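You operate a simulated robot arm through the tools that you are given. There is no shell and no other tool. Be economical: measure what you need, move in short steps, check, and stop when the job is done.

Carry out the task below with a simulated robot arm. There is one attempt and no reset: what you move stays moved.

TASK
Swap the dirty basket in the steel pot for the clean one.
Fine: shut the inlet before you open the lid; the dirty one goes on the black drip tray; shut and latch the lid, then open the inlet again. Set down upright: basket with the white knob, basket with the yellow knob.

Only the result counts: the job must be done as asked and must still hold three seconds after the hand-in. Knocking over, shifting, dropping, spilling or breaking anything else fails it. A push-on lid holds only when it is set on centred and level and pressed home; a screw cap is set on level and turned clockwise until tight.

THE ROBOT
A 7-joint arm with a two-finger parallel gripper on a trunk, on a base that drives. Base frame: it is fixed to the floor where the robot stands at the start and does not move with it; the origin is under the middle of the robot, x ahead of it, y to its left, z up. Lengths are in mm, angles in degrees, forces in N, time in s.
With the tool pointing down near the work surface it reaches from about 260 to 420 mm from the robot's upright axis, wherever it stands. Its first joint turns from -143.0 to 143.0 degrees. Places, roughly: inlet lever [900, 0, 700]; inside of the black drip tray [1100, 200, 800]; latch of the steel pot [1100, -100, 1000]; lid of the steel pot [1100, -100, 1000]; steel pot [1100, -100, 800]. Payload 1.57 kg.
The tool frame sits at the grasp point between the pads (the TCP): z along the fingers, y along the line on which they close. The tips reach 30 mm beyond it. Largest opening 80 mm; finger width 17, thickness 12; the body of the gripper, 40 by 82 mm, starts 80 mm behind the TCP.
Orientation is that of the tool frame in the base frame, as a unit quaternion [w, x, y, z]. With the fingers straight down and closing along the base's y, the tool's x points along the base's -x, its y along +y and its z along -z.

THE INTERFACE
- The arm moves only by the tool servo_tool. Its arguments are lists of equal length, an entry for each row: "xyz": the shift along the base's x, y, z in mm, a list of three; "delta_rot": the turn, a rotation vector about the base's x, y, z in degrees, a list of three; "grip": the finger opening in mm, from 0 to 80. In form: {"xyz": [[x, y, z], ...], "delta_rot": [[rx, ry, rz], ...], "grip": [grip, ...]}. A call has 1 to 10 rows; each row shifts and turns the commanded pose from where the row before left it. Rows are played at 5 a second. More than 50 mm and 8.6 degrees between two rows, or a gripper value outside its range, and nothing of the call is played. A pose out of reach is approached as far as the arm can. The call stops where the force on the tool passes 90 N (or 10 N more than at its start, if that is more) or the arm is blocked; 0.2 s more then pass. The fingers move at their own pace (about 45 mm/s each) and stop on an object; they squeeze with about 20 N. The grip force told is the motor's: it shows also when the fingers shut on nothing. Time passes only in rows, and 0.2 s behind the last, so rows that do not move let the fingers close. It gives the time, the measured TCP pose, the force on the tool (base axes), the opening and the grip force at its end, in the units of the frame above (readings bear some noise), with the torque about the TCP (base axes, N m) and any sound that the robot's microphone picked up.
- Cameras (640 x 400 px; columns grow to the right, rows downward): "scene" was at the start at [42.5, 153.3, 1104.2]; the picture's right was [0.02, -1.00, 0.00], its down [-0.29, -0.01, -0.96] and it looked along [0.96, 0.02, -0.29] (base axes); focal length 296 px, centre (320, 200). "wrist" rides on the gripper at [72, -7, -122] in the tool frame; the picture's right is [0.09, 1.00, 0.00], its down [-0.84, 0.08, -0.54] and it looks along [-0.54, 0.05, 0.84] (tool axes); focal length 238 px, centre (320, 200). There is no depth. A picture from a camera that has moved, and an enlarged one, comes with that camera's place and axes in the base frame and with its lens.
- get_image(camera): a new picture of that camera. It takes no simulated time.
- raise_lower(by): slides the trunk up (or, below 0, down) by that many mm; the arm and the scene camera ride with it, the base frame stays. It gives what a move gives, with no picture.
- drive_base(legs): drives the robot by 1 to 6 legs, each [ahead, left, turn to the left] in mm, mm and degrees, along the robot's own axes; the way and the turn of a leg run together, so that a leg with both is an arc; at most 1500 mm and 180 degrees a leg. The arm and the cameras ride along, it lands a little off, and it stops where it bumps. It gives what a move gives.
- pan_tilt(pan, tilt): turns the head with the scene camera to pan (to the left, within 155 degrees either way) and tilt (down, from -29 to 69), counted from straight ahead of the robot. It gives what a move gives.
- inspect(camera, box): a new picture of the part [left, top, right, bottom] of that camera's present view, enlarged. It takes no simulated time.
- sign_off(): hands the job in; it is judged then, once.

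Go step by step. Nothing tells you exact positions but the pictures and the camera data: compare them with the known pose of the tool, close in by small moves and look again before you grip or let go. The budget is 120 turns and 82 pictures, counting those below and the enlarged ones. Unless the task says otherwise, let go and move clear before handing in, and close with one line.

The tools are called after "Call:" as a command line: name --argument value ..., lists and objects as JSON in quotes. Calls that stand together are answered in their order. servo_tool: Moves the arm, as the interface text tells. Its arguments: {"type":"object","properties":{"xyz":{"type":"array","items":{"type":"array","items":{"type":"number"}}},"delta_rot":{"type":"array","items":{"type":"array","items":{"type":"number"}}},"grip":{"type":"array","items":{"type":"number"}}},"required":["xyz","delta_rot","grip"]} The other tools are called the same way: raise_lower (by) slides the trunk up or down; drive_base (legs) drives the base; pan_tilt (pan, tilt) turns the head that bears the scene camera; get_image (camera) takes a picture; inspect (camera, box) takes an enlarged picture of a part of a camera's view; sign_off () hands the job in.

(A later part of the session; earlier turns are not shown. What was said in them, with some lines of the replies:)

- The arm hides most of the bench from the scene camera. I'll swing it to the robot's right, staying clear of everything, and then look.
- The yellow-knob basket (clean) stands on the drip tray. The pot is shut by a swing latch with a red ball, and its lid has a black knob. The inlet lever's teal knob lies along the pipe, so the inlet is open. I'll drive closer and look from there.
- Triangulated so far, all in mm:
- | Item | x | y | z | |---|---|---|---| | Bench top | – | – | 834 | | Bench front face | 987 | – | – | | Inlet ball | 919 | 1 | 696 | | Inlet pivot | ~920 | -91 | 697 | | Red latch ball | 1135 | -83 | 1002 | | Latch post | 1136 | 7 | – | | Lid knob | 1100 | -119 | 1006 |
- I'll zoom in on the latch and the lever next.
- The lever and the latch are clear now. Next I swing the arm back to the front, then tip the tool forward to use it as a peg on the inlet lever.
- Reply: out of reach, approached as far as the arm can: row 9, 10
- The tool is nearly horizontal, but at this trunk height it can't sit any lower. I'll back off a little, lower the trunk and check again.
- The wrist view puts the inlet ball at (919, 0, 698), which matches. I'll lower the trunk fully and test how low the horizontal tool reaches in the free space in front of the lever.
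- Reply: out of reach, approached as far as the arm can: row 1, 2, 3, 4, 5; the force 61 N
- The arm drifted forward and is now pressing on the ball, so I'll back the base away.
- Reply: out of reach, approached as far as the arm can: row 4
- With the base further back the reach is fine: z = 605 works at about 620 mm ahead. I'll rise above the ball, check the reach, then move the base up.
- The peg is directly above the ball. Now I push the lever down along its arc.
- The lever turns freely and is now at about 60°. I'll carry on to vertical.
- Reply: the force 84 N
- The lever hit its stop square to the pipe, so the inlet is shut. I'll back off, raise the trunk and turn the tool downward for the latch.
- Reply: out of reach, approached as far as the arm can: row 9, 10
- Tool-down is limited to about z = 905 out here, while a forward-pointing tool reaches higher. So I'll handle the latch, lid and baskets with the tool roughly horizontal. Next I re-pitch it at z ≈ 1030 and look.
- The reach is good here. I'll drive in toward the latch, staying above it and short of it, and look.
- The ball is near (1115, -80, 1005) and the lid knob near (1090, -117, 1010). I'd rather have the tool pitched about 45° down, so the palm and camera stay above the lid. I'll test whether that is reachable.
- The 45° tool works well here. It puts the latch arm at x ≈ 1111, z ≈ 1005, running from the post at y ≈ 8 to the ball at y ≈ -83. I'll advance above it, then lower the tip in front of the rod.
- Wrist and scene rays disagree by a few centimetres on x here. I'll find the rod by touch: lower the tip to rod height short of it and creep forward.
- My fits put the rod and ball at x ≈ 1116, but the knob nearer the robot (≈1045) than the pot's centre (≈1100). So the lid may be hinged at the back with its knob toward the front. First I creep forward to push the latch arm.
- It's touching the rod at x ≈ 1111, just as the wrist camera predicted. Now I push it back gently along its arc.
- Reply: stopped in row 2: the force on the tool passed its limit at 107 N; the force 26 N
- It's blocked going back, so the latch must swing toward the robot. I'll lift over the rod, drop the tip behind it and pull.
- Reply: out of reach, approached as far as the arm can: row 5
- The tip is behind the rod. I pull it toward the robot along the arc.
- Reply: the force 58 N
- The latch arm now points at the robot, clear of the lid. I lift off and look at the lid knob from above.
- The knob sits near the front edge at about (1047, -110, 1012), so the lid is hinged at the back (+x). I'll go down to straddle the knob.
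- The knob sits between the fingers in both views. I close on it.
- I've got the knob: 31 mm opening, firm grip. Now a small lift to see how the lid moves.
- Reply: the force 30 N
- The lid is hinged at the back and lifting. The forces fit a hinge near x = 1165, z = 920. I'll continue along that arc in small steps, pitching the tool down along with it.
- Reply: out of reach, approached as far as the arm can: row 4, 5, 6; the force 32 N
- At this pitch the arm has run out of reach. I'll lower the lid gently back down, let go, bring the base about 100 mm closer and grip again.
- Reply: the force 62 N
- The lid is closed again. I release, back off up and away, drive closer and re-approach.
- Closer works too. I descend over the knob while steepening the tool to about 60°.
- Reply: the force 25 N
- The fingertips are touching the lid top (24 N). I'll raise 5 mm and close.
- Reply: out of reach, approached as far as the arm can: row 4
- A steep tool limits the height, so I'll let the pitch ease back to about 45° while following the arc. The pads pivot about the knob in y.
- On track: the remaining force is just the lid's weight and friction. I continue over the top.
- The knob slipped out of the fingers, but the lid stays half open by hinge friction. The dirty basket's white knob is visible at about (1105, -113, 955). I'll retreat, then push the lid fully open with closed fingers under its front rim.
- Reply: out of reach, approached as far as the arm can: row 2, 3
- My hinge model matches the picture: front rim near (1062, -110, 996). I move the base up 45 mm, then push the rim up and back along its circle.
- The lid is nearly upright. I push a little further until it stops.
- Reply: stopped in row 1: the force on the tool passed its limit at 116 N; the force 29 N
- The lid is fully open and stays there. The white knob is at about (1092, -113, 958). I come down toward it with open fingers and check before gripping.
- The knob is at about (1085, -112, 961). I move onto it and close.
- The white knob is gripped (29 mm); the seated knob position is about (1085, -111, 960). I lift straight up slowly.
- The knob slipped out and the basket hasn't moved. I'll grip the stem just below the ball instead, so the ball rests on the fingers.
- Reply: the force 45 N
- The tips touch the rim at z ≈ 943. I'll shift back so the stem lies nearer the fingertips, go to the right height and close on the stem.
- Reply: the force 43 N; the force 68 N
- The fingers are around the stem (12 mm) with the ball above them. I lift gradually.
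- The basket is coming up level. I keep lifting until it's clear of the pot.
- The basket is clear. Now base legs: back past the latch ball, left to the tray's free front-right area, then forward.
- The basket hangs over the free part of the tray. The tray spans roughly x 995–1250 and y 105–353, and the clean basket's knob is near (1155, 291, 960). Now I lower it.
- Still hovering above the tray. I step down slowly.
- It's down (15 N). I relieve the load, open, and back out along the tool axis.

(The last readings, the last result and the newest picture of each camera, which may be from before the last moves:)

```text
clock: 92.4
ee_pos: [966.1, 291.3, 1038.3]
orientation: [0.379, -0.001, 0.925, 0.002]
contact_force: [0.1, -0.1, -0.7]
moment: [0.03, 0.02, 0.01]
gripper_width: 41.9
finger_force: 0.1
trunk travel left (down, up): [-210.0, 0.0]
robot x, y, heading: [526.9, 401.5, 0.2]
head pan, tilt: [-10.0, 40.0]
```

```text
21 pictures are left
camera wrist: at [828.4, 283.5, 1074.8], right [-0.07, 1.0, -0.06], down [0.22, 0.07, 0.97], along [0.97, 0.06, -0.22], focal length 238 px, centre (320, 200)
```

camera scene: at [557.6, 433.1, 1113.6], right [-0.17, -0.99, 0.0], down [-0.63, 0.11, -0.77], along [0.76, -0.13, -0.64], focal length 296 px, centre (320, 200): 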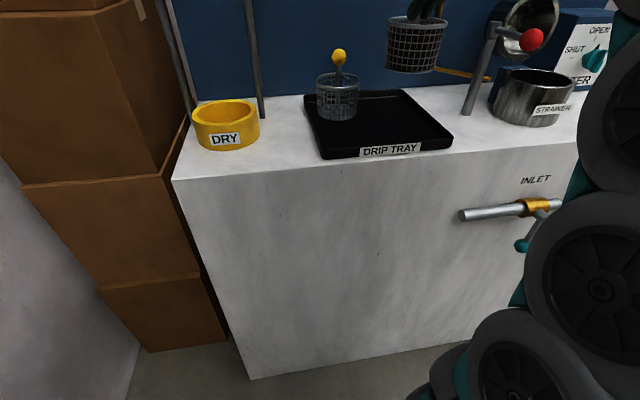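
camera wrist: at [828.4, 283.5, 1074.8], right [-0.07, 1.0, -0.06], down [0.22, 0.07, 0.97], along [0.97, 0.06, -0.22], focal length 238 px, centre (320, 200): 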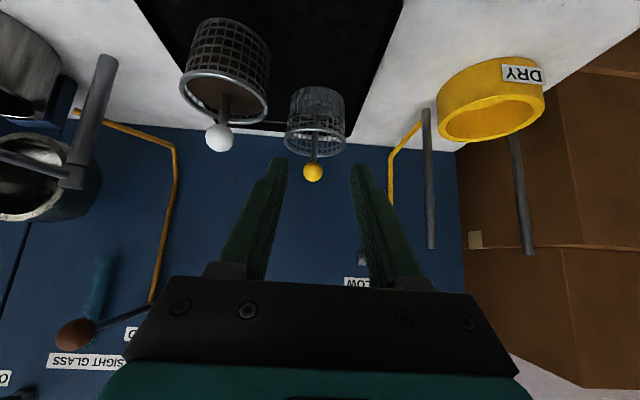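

Both baskets stand upright. The yellow knob is at about (1156, 287, 960). I move in over it and descend with the fingers straddling it.

Call:
drive_base --legs '[[80, 0, 0]]'

Call:
servo_tool --xyz '[[20, -2, 0], [25, -2, 0], [25, 0, 0], [26, 0, -5], [0, 0, -12], [0, 0, -12], [0, 0, -12]]' --delta_rot '[[0, 0, 0], [0, 0, 0], [0, 0, 0], [0, 0, 0], [0, 0, 0], [0, 0, 0], [0, 0, 0]]' --grip '[42, 42, 42, 42, 42, 42, 42]'

Call:
get_image --camera "wrist"

```text
clock: 93.4
ee_pos: [1044.8, 291.0, 1038.9]
orientation: [0.379, -0.001, 0.925, 0.003]
contact_force: [0.7, -0.7, 0.3]
moment: [-0.06, 0.01, 0.04]
gripper_width: 41.9
finger_force: 0.1
trunk travel left (down, up): [-210.0, 0.0]
robot x, y, heading: [606.7, 400.0, 0.1]
head pan, tilt: [-10.0, 40.0]
```

```text
clock: 95.0
ee_pos: [1141.6, 289.1, 997.8]
orientation: [0.379, -0.001, 0.925, 0.003]
contact_force: [0.1, -0.5, 0.1]
moment: [0.04, 0.02, 0.0]
gripper_width: 42.1
finger_force: 0.0
trunk travel left (down, up): [-210.0, 0.0]
robot x, y, heading: [605.0, 399.1, 0.1]
head pan, tilt: [-10.0, 40.0]
```

```text
20 pictures are left
camera wrist: at [1004.7, 280.6, 1034.2], right [-0.07, 1.0, -0.06], down [0.22, 0.07, 0.97], along [0.97, 0.06, -0.22], focal length 238 px, centre (320, 200)
```

wrist: 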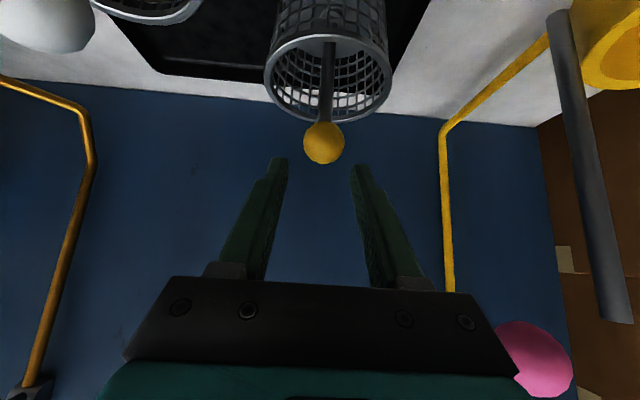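

Aligned. I descend the rest of the way.

Call:
servo_tool --xyz '[[-1, 0, -12], [0, -1, -12], [0, 0, -12], [0, 0, -10], [0, 0, -6], [0, 0, -3]]' --delta_rot '[[0, 0, 0], [0, 0, 0], [0, 0, 0], [0, 0, 0], [0, 0, 0], [0, 0, 0]]' --grip '[42, 42, 42, 42, 42, 42]'

Call:
servo_tool --xyz '[[0, 0, 0], [0, 0, 0], [0, 0, 0], [0, 0, 0]]' --delta_rot '[[0, 0, 0], [0, 0, 0], [0, 0, 0], [0, 0, 0]]' --grip '[20, 0, 0, 0]'

Call:
servo_tool --xyz '[[0, 0, 8], [0, 0, 8], [0, 0, 8], [0, 0, 8]]' --delta_rot '[[0, 0, 0], [0, 0, 0], [0, 0, 0], [0, 0, 0]]' --grip '[0, 0, 0, 0]'

Call:
get_image --camera "wrist"

```text
clock: 96.4
ee_pos: [1139.1, 286.4, 942.7]
orientation: [0.379, -0.001, 0.925, 0.003]
contact_force: [-0.2, -0.3, 0.1]
moment: [0.0, -0.01, -0.02]
gripper_width: 42.2
finger_force: 0.0
trunk travel left (down, up): [-210.0, 0.0]
robot x, y, heading: [606.5, 399.8, 0.3]
head pan, tilt: [-10.0, 40.0]
```

```text
clock: 97.4
ee_pos: [1141.3, 287.5, 942.6]
orientation: [0.379, -0.002, 0.925, 0.003]
contact_force: [-0.5, 0.3, 0.1]
moment: [0.07, -0.01, 0.06]
gripper_width: 9.4
finger_force: 20.7
trunk travel left (down, up): [-210.0, 0.0]
robot x, y, heading: [604.3, 401.1, 0.1]
head pan, tilt: [-10.0, 40.0]
```

```text
clock: 98.4
ee_pos: [1139.9, 285.7, 974.7]
orientation: [0.379, -0.001, 0.925, 0.003]
contact_force: [0.0, 0.5, -2.4]
moment: [-0.02, 0.03, 0.0]
gripper_width: 8.9
finger_force: 20.5
trunk travel left (down, up): [-210.0, 0.0]
robot x, y, heading: [606.0, 398.3, 0.5]
head pan, tilt: [-10.0, 40.0]
```

```text
19 pictures are left
camera wrist: at [1003.8, 278.0, 1010.8], right [-0.07, 1.0, -0.06], down [0.22, 0.07, 0.97], along [0.97, 0.06, -0.22], focal length 238 px, centre (320, 200)
```

wrist: 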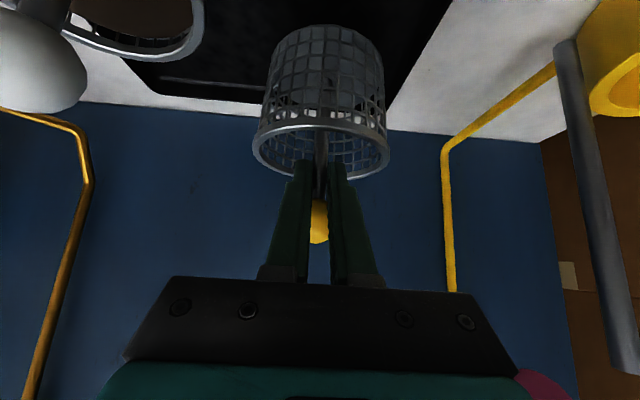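

The clean basket is held, ball resting on the fingers. I raise it, then drive back, right and forward to the pot.

Call:
servo_tool --xyz '[[0, 0, 10], [0, 0, 10], [0, 0, 10], [0, 0, 10], [0, 0, 10], [0, 0, 10], [0, 0, 10], [0, 0, 10], [0, 0, 4]]' --delta_rot '[[0, 0, 0], [0, 0, 0], [0, 0, 0], [0, 0, 0], [0, 0, 0], [0, 0, 0], [0, 0, 0], [0, 0, 0], [0, 0, 0]]' --grip '[0, 0, 0, 0, 0, 0, 0, 0, 0]'

Call:
drive_base --legs '[[-250, 0, 0], [0, -397, 0]]'

Call:
get_image --camera "wrist"

```text
clock: 100.4
ee_pos: [1139.9, 286.9, 1059.1]
orientation: [0.378, -0.001, 0.926, 0.003]
contact_force: [0.6, 0.1, -2.2]
moment: [-0.04, 0.04, -0.01]
gripper_width: 9.4
finger_force: 19.2
trunk travel left (down, up): [-210.0, 0.0]
robot x, y, heading: [606.1, 400.2, 0.2]
head pan, tilt: [-10.0, 40.0]
```

```text
clock: 104.3
ee_pos: [890.4, -113.9, 1058.5]
orientation: [0.379, -0.002, 0.925, 0.004]
contact_force: [0.2, 0.8, -2.1]
moment: [0.01, -0.02, 0.0]
gripper_width: 9.3
finger_force: 20.4
trunk travel left (down, up): [-210.0, 0.0]
robot x, y, heading: [355.8, -0.1, -0.1]
head pan, tilt: [-10.0, 40.0]
```

```text
18 pictures are left
camera wrist: at [754.8, -122.1, 1094.7], right [-0.07, 1.0, -0.06], down [0.22, 0.07, 0.97], along [0.97, 0.06, -0.22], focal length 238 px, centre (320, 200)
```

wrist: 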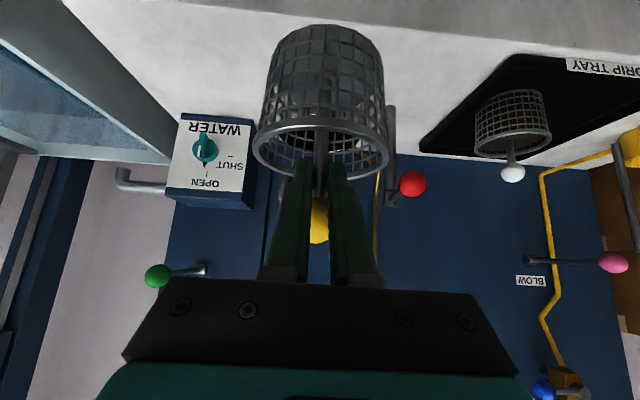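

Call:
drive_base --legs '[[180, 0, 0]]'

Call:
get_image --camera "wrist"

Call:
get_image --camera "scene"

```text
clock: 105.8
ee_pos: [1071.9, -114.3, 1060.0]
orientation: [0.379, -0.002, 0.925, 0.003]
contact_force: [0.0, 0.8, -2.3]
moment: [0.0, 0.04, -0.01]
gripper_width: 9.4
finger_force: 20.2
trunk travel left (down, up): [-210.0, 0.0]
robot x, y, heading: [535.4, -0.1, -0.2]
head pan, tilt: [-10.0, 40.0]
```

```text
17 pictures are left
camera wrist: at [934.5, -121.4, 1094.7], right [-0.07, 1.0, -0.06], down [0.22, 0.07, 0.97], along [0.97, 0.06, -0.22], focal length 238 px, centre (320, 200)
```

wrist: 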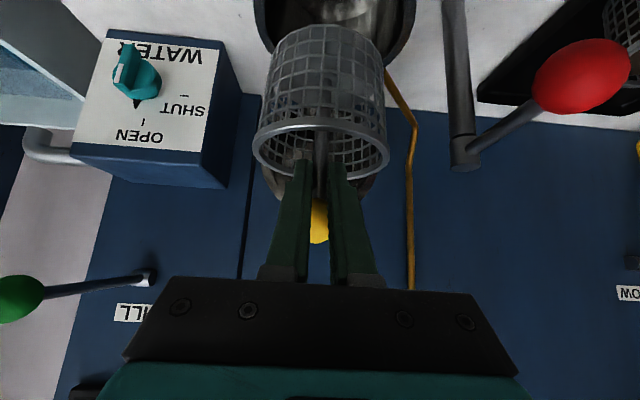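

```text
16 pictures are left
camera scene: at [568.4, 137.9, 1113.6], right [-0.17, -0.99, 0.0], down [-0.63, 0.11, -0.77], along [0.75, -0.13, -0.64], focal length 296 px, centre (320, 200)
```

scene: 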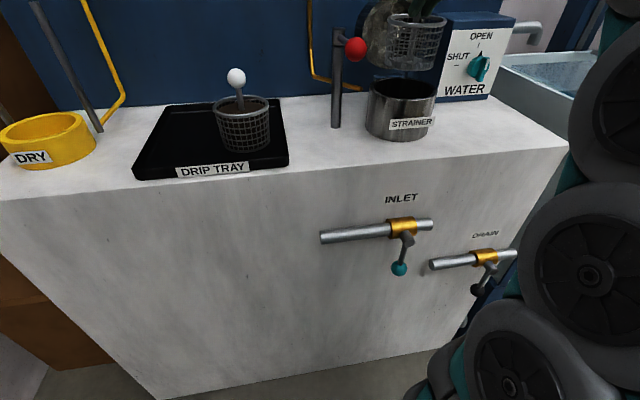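

I correct y by +4 mm and start lowering into the pot, watching the forces.

Call:
servo_tool --xyz '[[0, 4, -5], [0, 0, -10], [0, 0, -10], [0, 0, -10], [0, 0, -10], [0, 0, -8]]' --delta_rot '[[0, 0, 0], [0, 0, 0], [0, 0, 0], [0, 0, 0], [0, 0, 0], [0, 0, 0]]' --grip '[0, 0, 0, 0, 0, 0]'

Call:
get_image --camera "wrist"

Call:
inspect --camera "scene" --box '[330, 0, 480, 150]'

```text
clock: 107.2
ee_pos: [1069.1, -108.3, 1004.5]
orientation: [0.379, -0.001, 0.926, 0.003]
contact_force: [0.7, 0.0, -2.1]
moment: [-0.03, 0.07, 0.01]
gripper_width: 9.5
finger_force: 19.7
trunk travel left (down, up): [-210.0, 0.0]
robot x, y, heading: [540.5, 2.3, 0.1]
head pan, tilt: [-10.0, 40.0]
```

```text
15 pictures are left
camera wrist: at [934.3, -116.9, 1041.4], right [-0.07, 1.0, -0.06], down [0.22, 0.07, 0.97], along [0.97, 0.06, -0.22], focal length 238 px, centre (320, 200)
```

wrist: 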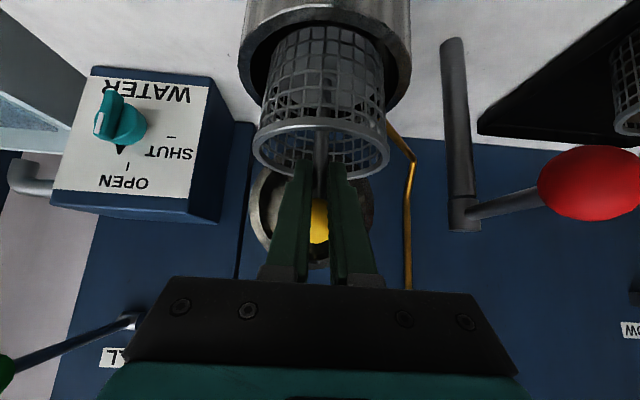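

```text
2.67 times, centred on (405, 75) of scene
camera zoom: at [568.4, 137.9, 1113.6], right [-0.17, -0.99, 0.0], down [-0.63, 0.11, -0.77], along [0.75, -0.13, -0.64], focal length 790 px, centre (93, 533)
```

zoom: 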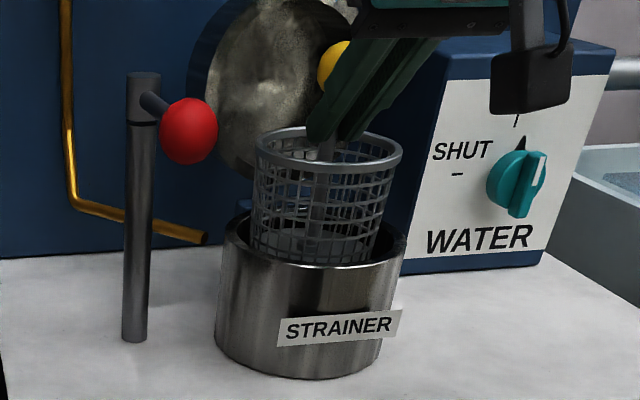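

It's entering the pot centred. I continue down.

Call:
servo_tool --xyz '[[0.5, -1, -8], [0, 0, -8], [0, 0, -8], [0, 0, -8], [0, 0, -8]]' --delta_rot '[[0, 0, 0], [0, 0, 0], [0, 0, 0], [0, 0, 0], [0, 0, 0]]' --grip '[0, 0, 0, 0, 0]'

Call:
servo_tool --xyz '[[0, 0, -5], [0, 0, -5], [0, 0, -4]]' --delta_rot '[[0, 0, 0], [0, 0, 0], [0, 0, 0]]' --grip '[0, 0, 0]'

Call:
get_image --camera "wrist"

```text
clock: 108.4
ee_pos: [1070.8, -110.8, 965.4]
orientation: [0.378, -0.002, 0.926, 0.004]
contact_force: [0.0, 1.0, -1.8]
moment: [-0.02, 0.05, 0.0]
gripper_width: 9.4
finger_force: 20.1
trunk travel left (down, up): [-210.0, 0.0]
robot x, y, heading: [535.7, 3.8, 0.2]
head pan, tilt: [-10.0, 40.0]
```

```text
clock: 109.2
ee_pos: [1070.3, -109.5, 952.1]
orientation: [0.378, 0.0, 0.926, 0.002]
contact_force: [-1.0, 0.5, -2.3]
moment: [0.0, 0.03, -0.01]
gripper_width: 9.7
finger_force: 20.1
trunk travel left (down, up): [-210.0, 0.0]
robot x, y, heading: [534.0, 2.1, 0.3]
head pan, tilt: [-10.0, 40.0]
```

```text
13 pictures are left
camera wrist: at [934.9, -118.1, 987.7], right [-0.07, 1.0, -0.06], down [0.22, 0.07, 0.97], along [0.97, 0.06, -0.22], focal length 238 px, centre (320, 200)
```

wrist: 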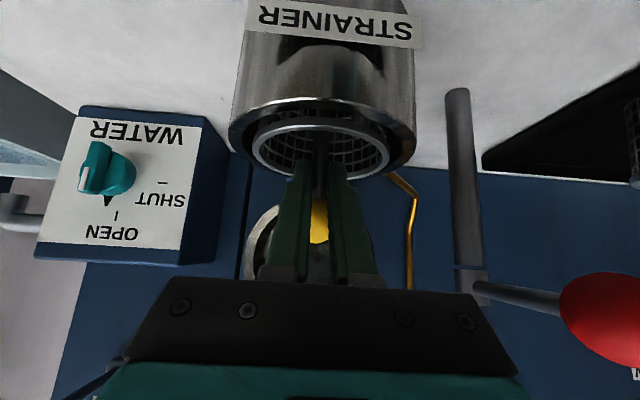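

It's nearly seated. I step down until it bears.

Call:
servo_tool --xyz '[[0, 0, -3], [0, 0, -3]]' --delta_rot '[[0, 0, 0], [0, 0, 0]]' --grip '[0, 0]'

Call:
servo_tool --xyz '[[0, 0, -2], [0, 0, -2]]' --delta_rot '[[0, 0, 0], [0, 0, 0]]' --grip '[0, 0]'

Call:
servo_tool --xyz '[[0, 0, -2], [0, 0, -1]]' --delta_rot '[[0, 0, 0], [0, 0, 0]]' --grip '[0, 0]'

```text
clock: 109.8
ee_pos: [1071.9, -110.1, 945.2]
orientation: [0.378, -0.001, 0.926, 0.003]
contact_force: [-0.4, 0.2, -1.8]
moment: [-0.05, 0.03, 0.01]
gripper_width: 9.5
finger_force: 19.7
trunk travel left (down, up): [-210.0, 0.0]
robot x, y, heading: [534.6, 3.6, 0.0]
head pan, tilt: [-10.0, 40.0]
```

```text
clock: 110.4
ee_pos: [1070.4, -110.8, 943.3]
orientation: [0.38, -0.001, 0.925, 0.002]
contact_force: [-0.1, 0.3, 17.4]
moment: [0.04, -0.38, 0.0]
gripper_width: 9.9
finger_force: 20.3
trunk travel left (down, up): [-210.0, 0.0]
robot x, y, heading: [533.4, -3.1, 0.0]
head pan, tilt: [-10.0, 40.0]
```

```text
clock: 111.0
ee_pos: [1070.8, -110.7, 942.6]
orientation: [0.382, -0.001, 0.924, 0.002]
contact_force: [2.0, -0.4, 41.4]
moment: [0.05, -1.12, 0.02]
gripper_width: 9.5
finger_force: 19.9
trunk travel left (down, up): [-210.0, 0.0]
robot x, y, heading: [539.7, -0.3, 0.2]
head pan, tilt: [-10.0, 40.0]
```

It's seated, at the same height the other one sat. I relieve, open and back out.

Call:
servo_tool --xyz '[[0, 0, 2.5], [0, 0, 0], [0, 0, 0], [0, 0, 0], [0, 0, 1]]' --delta_rot '[[0, 0, 0], [0, 0, 0], [0, 0, 0], [0, 0, 0], [0, 0, 0]]' --grip '[9, 20, 40, 40, 40]'

Call:
servo_tool --xyz '[[0, 0, 3], [-8, 0, 8], [-12, 0, 12], [-15, 0, 15], [-20, 0, 20], [-20, 0, 20], [-20, 0, 20]]' --delta_rot '[[0, 0, 0], [0, 0, 0], [0, 0, 0], [0, 0, 0], [0, 0, 0], [0, 0, 0], [0, 0, 0]]' --grip '[40, 40, 40, 40, 42, 42, 42]'

Call:
get_image --camera "wrist"

```text
clock: 112.2
ee_pos: [1069.8, -110.3, 942.8]
orientation: [0.379, -0.002, 0.925, 0.004]
contact_force: [-2.9, -0.2, 31.6]
moment: [0.01, -0.39, -0.02]
gripper_width: 28.4
finger_force: 0.1
trunk travel left (down, up): [-210.0, 0.0]
robot x, y, heading: [538.6, 1.3, 0.2]
head pan, tilt: [-10.0, 40.0]
```

```text
clock: 113.8
ee_pos: [975.8, -110.8, 1040.9]
orientation: [0.379, -0.001, 0.926, 0.004]
contact_force: [0.3, -0.4, -0.2]
moment: [-0.03, 0.02, 0.0]
gripper_width: 42.0
finger_force: 0.1
trunk travel left (down, up): [-210.0, 0.0]
robot x, y, heading: [536.2, 2.1, 0.0]
head pan, tilt: [-10.0, 40.0]
```

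```text
12 pictures are left
camera wrist: at [839.9, -118.3, 1076.3], right [-0.07, 1.0, -0.06], down [0.22, 0.07, 0.97], along [0.97, 0.06, -0.22], focal length 238 px, centre (320, 200)
```

wrist: 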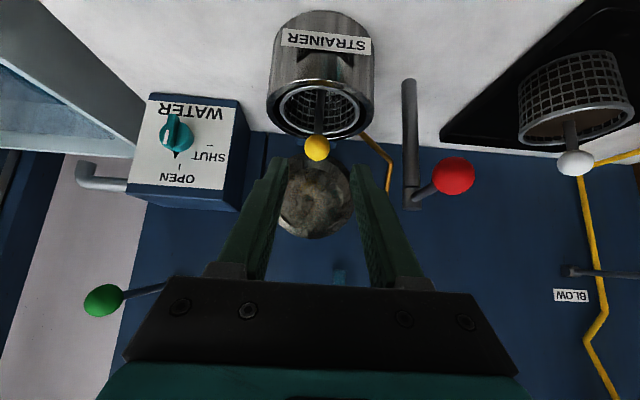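

The yellow basket is seated and centred, and the white one is on the tray. To close the lid I'll hook the fingertips over the back of its upper edge, beside the knob at y ≈ -145, and pull it forward.

Call:
servo_tool --xyz '[[-5, -12, 20], [-5, -12, 20], [-5, -11, 20]]' --delta_rot '[[0, 0, 0], [0, 0, 0], [0, 0, 0]]' --grip '[20, 0, 0]'

Call:
drive_base --legs '[[140, 0, 0]]'

Call:
servo_tool --xyz '[[20, 0, 2], [20, 0, 2], [20, 0, 0], [20, 0, 0]]' --delta_rot '[[0, 0, 0], [0, 0, 0], [0, 0, 0], [0, 0, 0]]' --grip '[0, 0, 0, 0]'

Call:
get_image --camera "wrist"

```text
clock: 114.6
ee_pos: [961.1, -145.9, 1101.3]
orientation: [0.378, -0.002, 0.926, 0.004]
contact_force: [0.5, 0.5, 0.1]
moment: [-0.05, 0.0, 0.01]
gripper_width: 0.1
finger_force: 14.8
trunk travel left (down, up): [-210.0, 0.0]
robot x, y, heading: [536.1, 3.8, 0.1]
head pan, tilt: [-10.0, 40.0]
```

```text
clock: 116.0
ee_pos: [1102.5, -145.7, 1100.3]
orientation: [0.378, -0.001, 0.926, 0.003]
contact_force: [-0.9, 0.6, 0.1]
moment: [-0.02, 0.03, -0.02]
gripper_width: 0.0
finger_force: 19.5
trunk travel left (down, up): [-210.0, 0.0]
robot x, y, heading: [681.3, -0.7, 0.1]
head pan, tilt: [-10.0, 40.0]
```

```text
clock: 117.0
ee_pos: [1182.3, -144.6, 1102.8]
orientation: [0.379, -0.001, 0.926, 0.003]
contact_force: [-0.2, 0.1, 0.6]
moment: [-0.01, 0.01, -0.01]
gripper_width: 0.0
finger_force: 20.1
trunk travel left (down, up): [-210.0, 0.0]
robot x, y, heading: [676.4, 4.2, -0.0]
head pan, tilt: [-10.0, 40.0]
```

```text
11 pictures are left
camera wrist: at [1046.2, -153.5, 1139.7], right [-0.07, 1.0, -0.06], down [0.22, 0.07, 0.97], along [0.97, 0.06, -0.22], focal length 238 px, centre (320, 200)
```

wrist: 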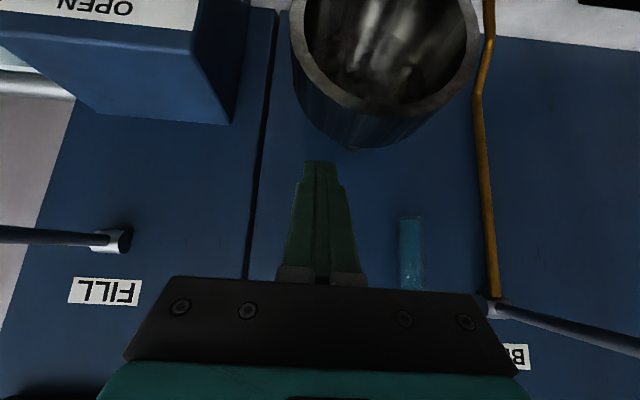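

The upper back edge of the lid is near (1240, z ≈ 1045). I move past it and drop behind.

Call:
servo_tool --xyz '[[20, -2, 0], [20, -1, 0], [18, 0, 0], [0, 0, -15], [0, 0, -15], [0, 0, -12], [0, 0, -10]]' --delta_rot '[[0, 0, 0], [0, 0, 0], [0, 0, 0], [0, 0, 0], [0, 0, 0], [0, 0, 0], [0, 0, 0]]' --grip '[0, 0, 0, 0, 0, 0, 0]'

Call:
get_image --camera "wrist"

```text
clock: 118.6
ee_pos: [1241.2, -148.5, 1053.8]
orientation: [0.379, -0.001, 0.925, 0.003]
contact_force: [5.4, -2.0, 12.2]
moment: [0.1, 0.14, -0.05]
gripper_width: 0.2
finger_force: 19.8
trunk travel left (down, up): [-210.0, 0.0]
robot x, y, heading: [680.9, 1.2, 0.1]
head pan, tilt: [-10.0, 40.0]
```

```text
10 pictures are left
camera wrist: at [1104.6, -156.4, 1089.3], right [-0.07, 1.0, -0.06], down [0.21, 0.07, 0.97], along [0.97, 0.05, -0.22], focal length 238 px, centre (320, 200)
```

wrist: 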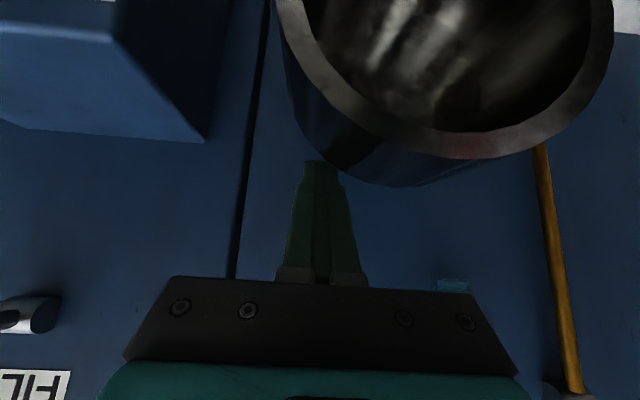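

Call:
servo_tool --xyz '[[6, 4, 4], [6, 0, -4], [0, 0, -6], [-8, 0, 0], [-8, 0, 0], [-8, 0, 2], [-8, 0, 2]]' --delta_rot '[[0, 0, 0], [0, 0, 0], [0, 0, 0], [0, 0, 0], [0, 0, 0], [0, 0, 0], [0, 0, 0]]' --grip '[0, 0, 0, 0, 0, 0, 0]'

Call:
get_image --camera "wrist"

```text
clock: 120.1
ee_pos: [1225.2, -142.9, 1057.3]
orientation: [0.39, -0.001, 0.921, 0.002]
contact_force: [12.9, -1.8, 29.9]
moment: [0.41, 0.36, -0.15]
gripper_width: 0.1
finger_force: 20.0
trunk travel left (down, up): [-210.0, 0.0]
robot x, y, heading: [676.6, 2.7, 0.2]
head pan, tilt: [-10.0, 40.0]
stopped in row 7: the force on the tool passed its limit at 95 N (the readings are from after the stop); the commanded pose is now the measured one
```

```text
9 pictures are left
camera wrist: at [1088.3, -151.8, 1089.9], right [-0.07, 1.0, -0.06], down [0.19, 0.07, 0.98], along [0.98, 0.05, -0.2], focal length 238 px, centre (320, 200)
```

wrist: 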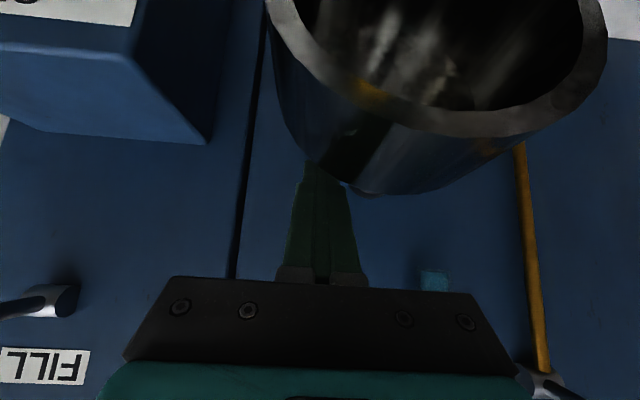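

It mostly pressed down, because the edge also rises as the lid turns. I pull along the true tangent, back and up.

Call:
servo_tool --xyz '[[-4, 0, 4], [-7, 0, 4], [-8, 0, 4], [-8, 0, 3], [-9, 0, 3], [-9, 0, 2], [-9, 0, 1], [-9, 0, 0], [-9, 0, -1], [-9, 0, -2]]' --delta_rot '[[0, 0, 0], [0, 0, 0], [0, 0, 0], [0, 0, 0], [0, 0, 0], [0, 0, 0], [0, 0, 0], [0, 0, 0], [0, 0, 0], [0, 0, 0]]' --grip '[0, 0, 0, 0, 0, 0, 0, 0, 0, 0]'

Call:
get_image --camera "wrist"

```text
clock: 122.3
ee_pos: [1144.4, -144.7, 1074.8]
orientation: [0.386, 0.0, 0.923, 0.001]
contact_force: [0.5, -0.1, 1.1]
moment: [0.01, -0.03, -0.03]
gripper_width: 0.1
finger_force: 19.9
trunk travel left (down, up): [-210.0, 0.0]
robot x, y, heading: [679.7, 4.7, 0.0]
head pan, tilt: [-10.0, 40.0]
```

```text
8 pictures are left
camera wrist: at [1007.5, -152.2, 1107.2], right [-0.07, 1.0, -0.06], down [0.2, 0.08, 0.98], along [0.98, 0.05, -0.2], focal length 238 px, centre (320, 200)
```

wrist: 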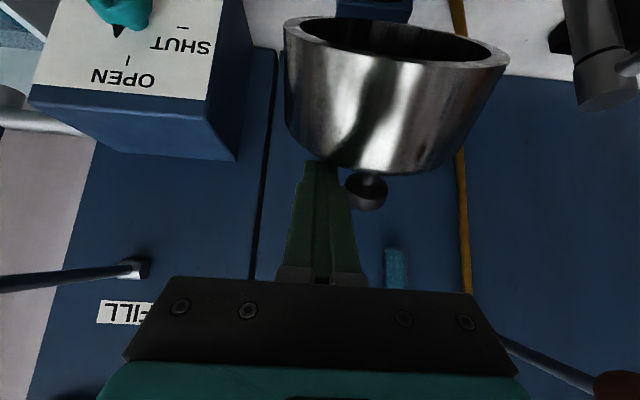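

The lid is now past half and the hook holds. I keep following the arc down.

Call:
servo_tool --xyz '[[-8, 0, -3], [-8, 0, -3], [-8, 0, -3], [-8, 0, -3], [-8, 0, -4], [-7, 0, -4], [-7, 0, -5], [-7, 0, -5]]' --delta_rot '[[0, 0, 0], [0, 0, 0], [0, 0, 0], [0, 0, 0], [0, 0, 0], [0, 0, 0], [0, 0, 0], [0, 0, 0]]' --grip '[0, 0, 0, 0, 0, 0, 0, 0]'

Call:
servo_tool --xyz '[[-6, 0, -5], [-6, 0, -5], [-5, 0, -6], [-5, 0, -6], [-5, 0, -6], [-4, 0, -6], [-4, 0, -6]]' --delta_rot '[[0, 0, 0], [0, 0, 0], [0, 0, 0], [0, 0, 0], [0, 0, 0], [0, 0, 0], [0, 0, 0]]' --grip '[0, 0, 0, 0, 0, 0, 0]'

Call:
get_image --camera "wrist"

```text
clock: 124.1
ee_pos: [1083.4, -145.8, 1043.0]
orientation: [0.386, -0.001, 0.922, 0.001]
contact_force: [0.2, 0.7, -0.9]
moment: [0.03, -0.05, -0.01]
gripper_width: 0.0
finger_force: 20.0
trunk travel left (down, up): [-210.0, 0.0]
robot x, y, heading: [680.4, 0.3, 0.0]
head pan, tilt: [-10.0, 40.0]
```

```text
clock: 125.8
ee_pos: [1049.7, -144.7, 1013.5]
orientation: [0.402, 0.0, 0.916, 0.0]
contact_force: [5.3, 2.9, 23.8]
moment: [0.08, -0.51, 0.24]
gripper_width: 0.0
finger_force: 20.3
trunk travel left (down, up): [-210.0, 0.0]
robot x, y, heading: [678.9, 4.8, 0.5]
head pan, tilt: [-10.0, 40.0]
stopped in row 7: the force on the tool passed its limit at 95 N (the readings are from after the stop); the commanded pose is now the measured one
```

```text
7 pictures are left
camera wrist: at [911.5, -151.4, 1042.4], right [-0.06, 1.0, -0.07], down [0.17, 0.08, 0.98], along [0.98, 0.05, -0.17], focal length 238 px, centre (320, 200)
```

wrist: 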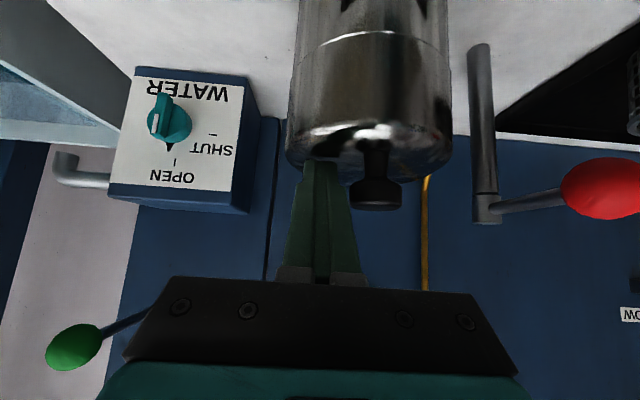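

The knob is back at its closed position (1047, -111, 1012), so the lid is shut. Now the latch: I go over to the +y side of the arm, drop down and push it back over the lid.

Call:
servo_tool --xyz '[[-5, 0, 15], [0, 0, 25], [0, 20, 25], [0, 45, 0], [0, 45, 0], [2, 45, 0], [5, 32, 0]]' --delta_rot '[[0, 0, 0], [0, 0, 0], [0, 0, 0], [0, 0, 0], [0, 0, 0], [0, 0, 0], [0, 0, 0]]' --grip '[0, 0, 0, 0, 0, 0, 0]'

Call:
servo_tool --xyz '[[0, 0, -20], [0, 0, -20], [0, 0, -20], [0, 0, -6]]' --delta_rot '[[0, 0, 0], [0, 0, 0], [0, 0, 0], [0, 0, 0]]' --grip '[0, 0, 0, 0]'

Call:
get_image --camera "wrist"

```text
clock: 127.5
ee_pos: [1052.8, 42.0, 1074.6]
orientation: [0.395, 0.001, 0.919, 0.001]
contact_force: [-0.2, 0.0, 0.0]
moment: [-0.01, 0.0, 0.02]
gripper_width: 0.0
finger_force: 20.2
trunk travel left (down, up): [-210.0, 0.0]
robot x, y, heading: [678.1, 2.9, 0.3]
head pan, tilt: [-10.0, 40.0]
```

```text
clock: 128.4
ee_pos: [1050.5, 43.9, 1008.8]
orientation: [0.399, 0.0, 0.917, 0.001]
contact_force: [0.0, 1.6, 0.7]
moment: [0.04, 0.0, -0.01]
gripper_width: 0.1
finger_force: 19.5
trunk travel left (down, up): [-210.0, 0.0]
robot x, y, heading: [677.4, -4.5, 0.5]
head pan, tilt: [-10.0, 40.0]
```

```text
6 pictures are left
camera wrist: at [913.4, 35.2, 1040.3], right [-0.06, 1.0, -0.07], down [0.17, 0.08, 0.98], along [0.98, 0.05, -0.18], focal length 238 px, centre (320, 200)
```

wrist: 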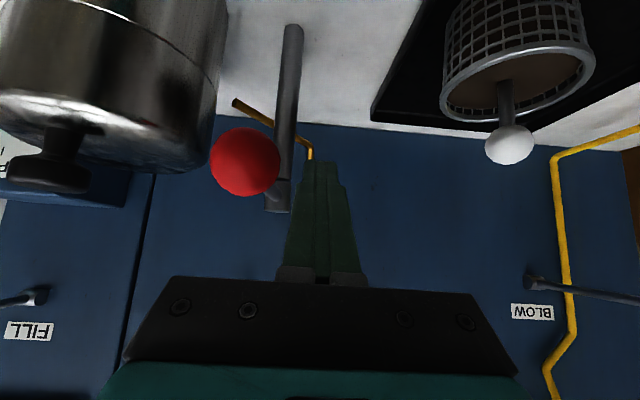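

The peg is on the +y side of the arm. Now I sweep it along the closing arc.

Call:
servo_tool --xyz '[[0, -15, 2], [0, -12, 0], [0, -10, 0], [1, -10, 0], [4, -8, 0], [4, -8, 0], [5, -8, 0], [7, -6, 0], [8, -5, 0], [7, -3, 0]]' --delta_rot '[[0, 0, 0], [0, 0, 0], [0, 0, 0], [0, 0, 0], [0, 0, 0], [0, 0, 0], [0, 0, 0], [0, 0, 0], [0, 0, 0], [0, 0, 0]]' --grip '[0, 0, 0, 0, 0, 0, 0, 0, 0, 0]'

Call:
servo_tool --xyz '[[3, 0, 0], [3, 0, 0], [3, 0, 0]]' --delta_rot '[[0, 0, 0], [0, 0, 0], [0, 0, 0]]' --grip '[0, 0, 0]'

Call:
get_image --camera "wrist"

```text
clock: 130.7
ee_pos: [1086.5, -41.0, 1013.8]
orientation: [0.398, -0.001, 0.917, 0.001]
contact_force: [-10.4, 10.5, -0.5]
moment: [0.17, 0.18, 0.22]
gripper_width: 0.0
finger_force: 19.9
trunk travel left (down, up): [-210.0, 0.0]
robot x, y, heading: [676.5, 0.4, 0.4]
head pan, tilt: [-10.0, 40.0]
```

```text
clock: 131.4
ee_pos: [1089.4, -41.2, 1009.5]
orientation: [0.393, 0.0, 0.92, 0.001]
contact_force: [-23.5, 7.9, -2.8]
moment: [0.08, 0.31, 0.14]
gripper_width: 0.0
finger_force: 20.2
trunk travel left (down, up): [-210.0, 0.0]
robot x, y, heading: [674.2, 1.9, 0.2]
head pan, tilt: [-10.0, 40.0]
stopped in row 3: the force on the tool passed its limit at 96 N (the readings are from after the stop); the commanded pose is now the measured one
```

```text
5 pictures are left
camera wrist: at [952.4, -48.7, 1041.6], right [-0.07, 1.0, -0.06], down [0.19, 0.08, 0.98], along [0.98, 0.05, -0.19], focal length 238 px, centre (320, 200)
```

wrist: 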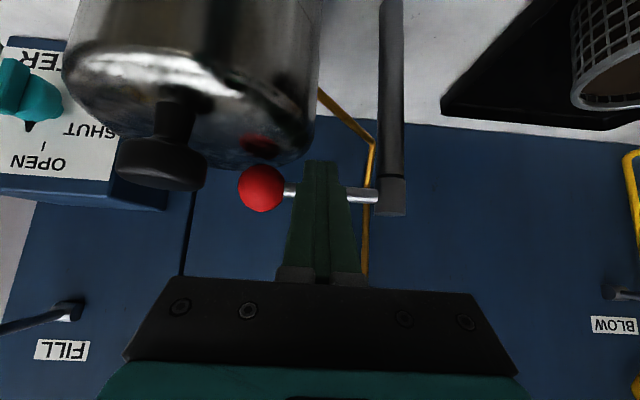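

The latch arm is back at its closed stop over the lid. Next is reopening the inlet: I retreat, back off and set the tool horizontal again.

Call:
servo_tool --xyz '[[-12, 0, 5], [-10, 0, 25], [-10, 0, 25]]' --delta_rot '[[0, 0, 0], [0, 0, 0], [0, 0, 0]]' --grip '[0, 0, 0]'

Call:
drive_base --legs '[[-565, 0, 0]]'

Call:
servo_tool --xyz '[[28, -11, -25], [28, -11, -25], [28, -11, -25], [28, -11, -25], [28, -11, -25], [28, -11, -28], [28, -11, -28], [26, -12, -30]]' --delta_rot '[[0, -7.7, 0], [0, -7.7, 0], [0, -7.7, 0], [0, -7.7, 0], [0, -7.7, 0], [0, 0, 0], [0, 0, 0], [0, 0, 0]]' --grip '[0, 0, 0, 0, 0, 0, 0, 0]'

```text
clock: 132.2
ee_pos: [1059.5, -43.5, 1065.3]
orientation: [0.393, 0.0, 0.919, 0.002]
contact_force: [0.1, -0.6, -0.1]
moment: [-0.02, 0.0, -0.02]
gripper_width: 0.1
finger_force: 19.9
trunk travel left (down, up): [-210.0, 0.0]
robot x, y, heading: [678.9, 3.1, 0.2]
head pan, tilt: [-10.0, 40.0]
```

```text
clock: 135.4
ee_pos: [496.4, -43.4, 1063.7]
orientation: [0.393, -0.001, 0.92, 0.001]
contact_force: [0.2, -0.6, -0.1]
moment: [0.03, -0.01, 0.07]
gripper_width: 0.2
finger_force: 20.3
trunk travel left (down, up): [-210.0, 0.0]
robot x, y, heading: [116.6, -0.0, 0.3]
head pan, tilt: [-10.0, 40.0]
```

```text
clock: 137.2
ee_pos: [718.7, -132.9, 853.8]
orientation: [0.675, -0.002, 0.738, 0.002]
contact_force: [-0.2, 0.4, -0.2]
moment: [-0.06, 0.02, -0.01]
gripper_width: 0.0
finger_force: 19.8
trunk travel left (down, up): [-210.0, 0.0]
robot x, y, heading: [114.1, -3.1, 0.7]
head pan, tilt: [-10.0, 40.0]
```

Call:
raise_lower --by -210

Call:
servo_tool --xyz '[[10, 0, -12], [10, 0, -12], [0, 0, -11]]' --delta_rot '[[0, 0, 0], [0, 0, 0], [0, 0, 0]]' --grip '[0, 0, 0]'

Call:
drive_base --legs '[[110, 0, 0]]'

Call:
get_image --camera "wrist"

```text
clock: 139.5
ee_pos: [719.5, -133.6, 644.8]
orientation: [0.675, -0.003, 0.738, 0.002]
contact_force: [0.0, 0.4, 0.4]
moment: [0.0, -0.01, -0.05]
gripper_width: 0.2
finger_force: 20.3
trunk travel left (down, up): [0.0, 210.0]
robot x, y, heading: [114.4, -0.8, 0.3]
head pan, tilt: [-10.0, 40.0]
```

```text
clock: 140.3
ee_pos: [738.7, -132.8, 609.9]
orientation: [0.675, -0.001, 0.738, 0.0]
contact_force: [-0.4, 0.0, -0.7]
moment: [0.04, 0.0, 0.0]
gripper_width: 0.0
finger_force: 20.1
trunk travel left (down, up): [0.0, 210.0]
robot x, y, heading: [115.4, -2.7, 0.3]
head pan, tilt: [-10.0, 40.0]
```

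```text
clock: 141.5
ee_pos: [848.1, -133.1, 609.1]
orientation: [0.674, -0.002, 0.739, 0.001]
contact_force: [0.7, 0.0, 0.4]
moment: [-0.01, 0.02, -0.02]
gripper_width: 0.1
finger_force: 20.1
trunk travel left (down, up): [0.0, 210.0]
robot x, y, heading: [222.1, -1.8, 0.1]
head pan, tilt: [-10.0, 40.0]
```

```text
4 pictures are left
camera wrist: at [720.6, -140.8, 548.2], right [-0.01, 1.0, -0.09], down [-0.46, 0.08, 0.88], along [0.89, 0.05, 0.46], focal length 238 px, centre (320, 200)
```

wrist: 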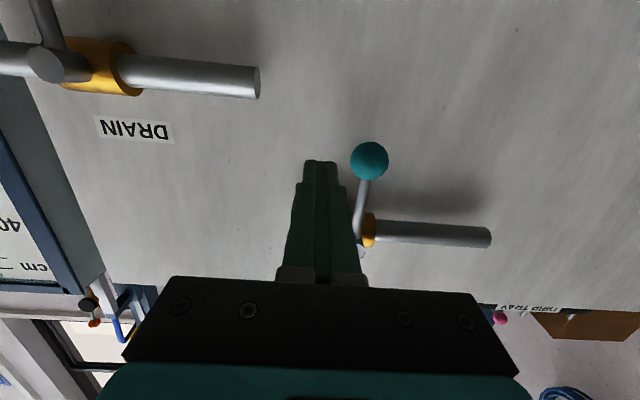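

The ball hangs at (919, -91, 606) with the peg on its -y side. I move in and push it +y and up along the arc.

Call:
drive_base --legs '[[46, 0, 0]]'

Call:
servo_tool --xyz '[[0, 12, -1], [0, 12, 0], [0, 12, 0], [0, 12, 0], [0, 13, 1], [0, 12, 4], [0, 11, 6], [0, 11, 8], [0, 9, 9], [0, 8, 10]]' --delta_rot '[[0, 0, 0], [0, 0, 0], [0, 0, 0], [0, 0, 0], [0, 0, 0], [0, 0, 0], [0, 0, 0], [0, 0, 0], [0, 0, 0], [0, 0, 0]]' --grip '[0, 0, 0, 0, 0, 0, 0, 0, 0, 0]'

```text
clock: 142.4
ee_pos: [895.0, -134.0, 609.3]
orientation: [0.675, -0.002, 0.738, 0.001]
contact_force: [-0.5, -0.2, 0.5]
moment: [-0.01, -0.01, -0.05]
gripper_width: 0.0
finger_force: 20.3
trunk travel left (down, up): [0.0, 210.0]
robot x, y, heading: [271.8, -3.0, 0.3]
head pan, tilt: [-10.0, 40.0]
```

```text
clock: 144.6
ee_pos: [893.5, -21.3, 647.5]
orientation: [0.674, -0.002, 0.738, 0.001]
contact_force: [-0.9, 0.3, -0.7]
moment: [0.04, 0.01, -0.02]
gripper_width: 0.0
finger_force: 20.4
trunk travel left (down, up): [0.0, 210.0]
robot x, y, heading: [268.1, -3.8, 0.3]
head pan, tilt: [-10.0, 40.0]
```

Call:
servo_tool --xyz '[[0, 7, 9], [0, 6, 9], [0, 3, 8], [0, 0, 4], [0, 0, 3], [0, 0, 3], [0, 0, 3]]' --delta_rot '[[0, 0, 0], [0, 0, 0], [0, 0, 0], [0, 0, 0], [0, 0, 0], [0, 0, 0], [0, 0, 0]]' --grip '[0, 0, 0, 0, 0, 0, 0]'

Call:
get_image --camera "wrist"

```text
clock: 146.2
ee_pos: [894.5, -5.8, 677.9]
orientation: [0.669, -0.002, 0.743, 0.001]
contact_force: [-31.6, -0.3, -53.8]
moment: [-0.14, 0.88, 0.06]
gripper_width: 0.0
finger_force: 19.7
trunk travel left (down, up): [0.0, 210.0]
robot x, y, heading: [271.0, -1.8, 0.2]
head pan, tilt: [-10.0, 40.0]
```

```text
3 pictures are left
camera wrist: at [766.1, -12.5, 618.6], right [-0.01, 1.0, -0.09], down [-0.45, 0.08, 0.89], along [0.89, 0.05, 0.45], focal length 238 px, centre (320, 200)
```

wrist: 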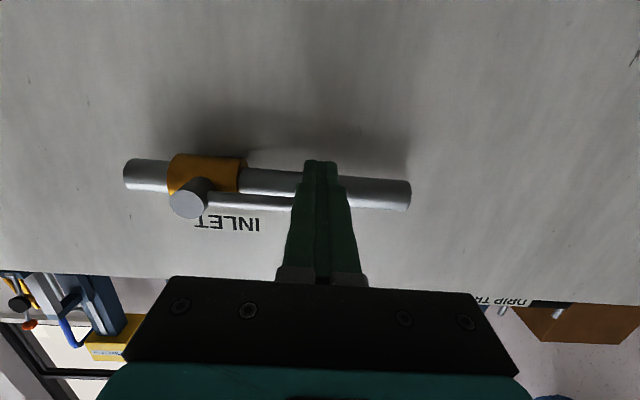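

The lever is up against its stop, in line with the pipe, so the inlet is open. I drop away, back off and take a final look at everything.

Call:
servo_tool --xyz '[[0, 0, -8], [0, 0, -12]]' --delta_rot '[[0, 0, 0], [0, 0, 0]]' --grip '[0, 0]'

Call:
drive_base --legs '[[-200, 0, 0]]'

Call:
raise_lower --by 164

Call:
pan_tilt --pan -2 --tilt 20

Call:
inspect --camera "scene" --box '[170, 80, 490, 290]'

```text
clock: 146.8
ee_pos: [896.5, -5.3, 671.2]
orientation: [0.679, -0.001, 0.734, 0.001]
contact_force: [0.7, 0.5, -0.1]
moment: [0.01, -0.05, -0.04]
gripper_width: 0.1
finger_force: 19.7
trunk travel left (down, up): [0.0, 210.0]
robot x, y, heading: [269.7, 3.7, 0.3]
head pan, tilt: [-10.0, 40.0]
```

```text
clock: 148.4
ee_pos: [695.4, -5.7, 665.7]
orientation: [0.674, -0.002, 0.738, 0.001]
contact_force: [0.2, 0.0, 0.8]
moment: [0.01, 0.01, 0.02]
gripper_width: 0.1
finger_force: 19.8
trunk travel left (down, up): [0.0, 210.0]
robot x, y, heading: [69.2, -2.8, 0.2]
head pan, tilt: [-10.0, 40.0]
```

```text
clock: 150.3
ee_pos: [694.8, -6.2, 830.6]
orientation: [0.675, -0.002, 0.738, 0.001]
contact_force: [0.4, 1.2, 0.4]
moment: [0.01, -0.02, 0.03]
gripper_width: 0.0
finger_force: 19.8
trunk travel left (down, up): [-164.0, 46.0]
robot x, y, heading: [70.4, -0.2, 0.3]
head pan, tilt: [-10.0, 40.0]
```

```text
clock: 151.1
ee_pos: [695.2, -6.1, 830.5]
orientation: [0.675, -0.003, 0.738, 0.002]
contact_force: [-0.4, 0.4, -0.3]
moment: [-0.02, -0.01, 0.01]
gripper_width: 0.0
finger_force: 20.1
trunk travel left (down, up): [-164.0, 46.0]
robot x, y, heading: [71.4, -2.6, 0.7]
head pan, tilt: [-2.0, 20.0]
```

```text
1.90 times, centred on (330, 185) of scene
camera zoom: at [111.5, 147.3, 1098.9], right [-0.03, -1.0, 0.0], down [-0.34, 0.01, -0.94], along [0.94, -0.03, -0.34], focal length 564 px, centre (301, 229)
```

zoom: 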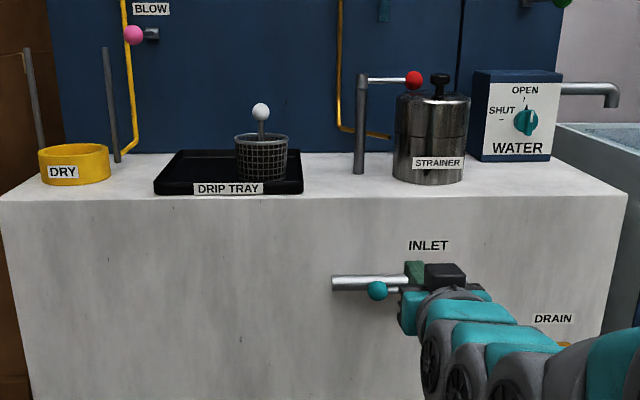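

The last picture shows the lid shut and latched, the inlet lever in line with its pipe, and the white-knob basket upright on the drip tray. The yellow-knob basket was seated upright in the pot before the lid closed, and the tool is clear.

Call:
sign_off

```text
The job is handed in.
```

The baskets are swapped: the clean yellow-knob one is in the pot, the dirty white-knob one is upright on the drip tray, the lid is shut and latched, and the inlet is open again.
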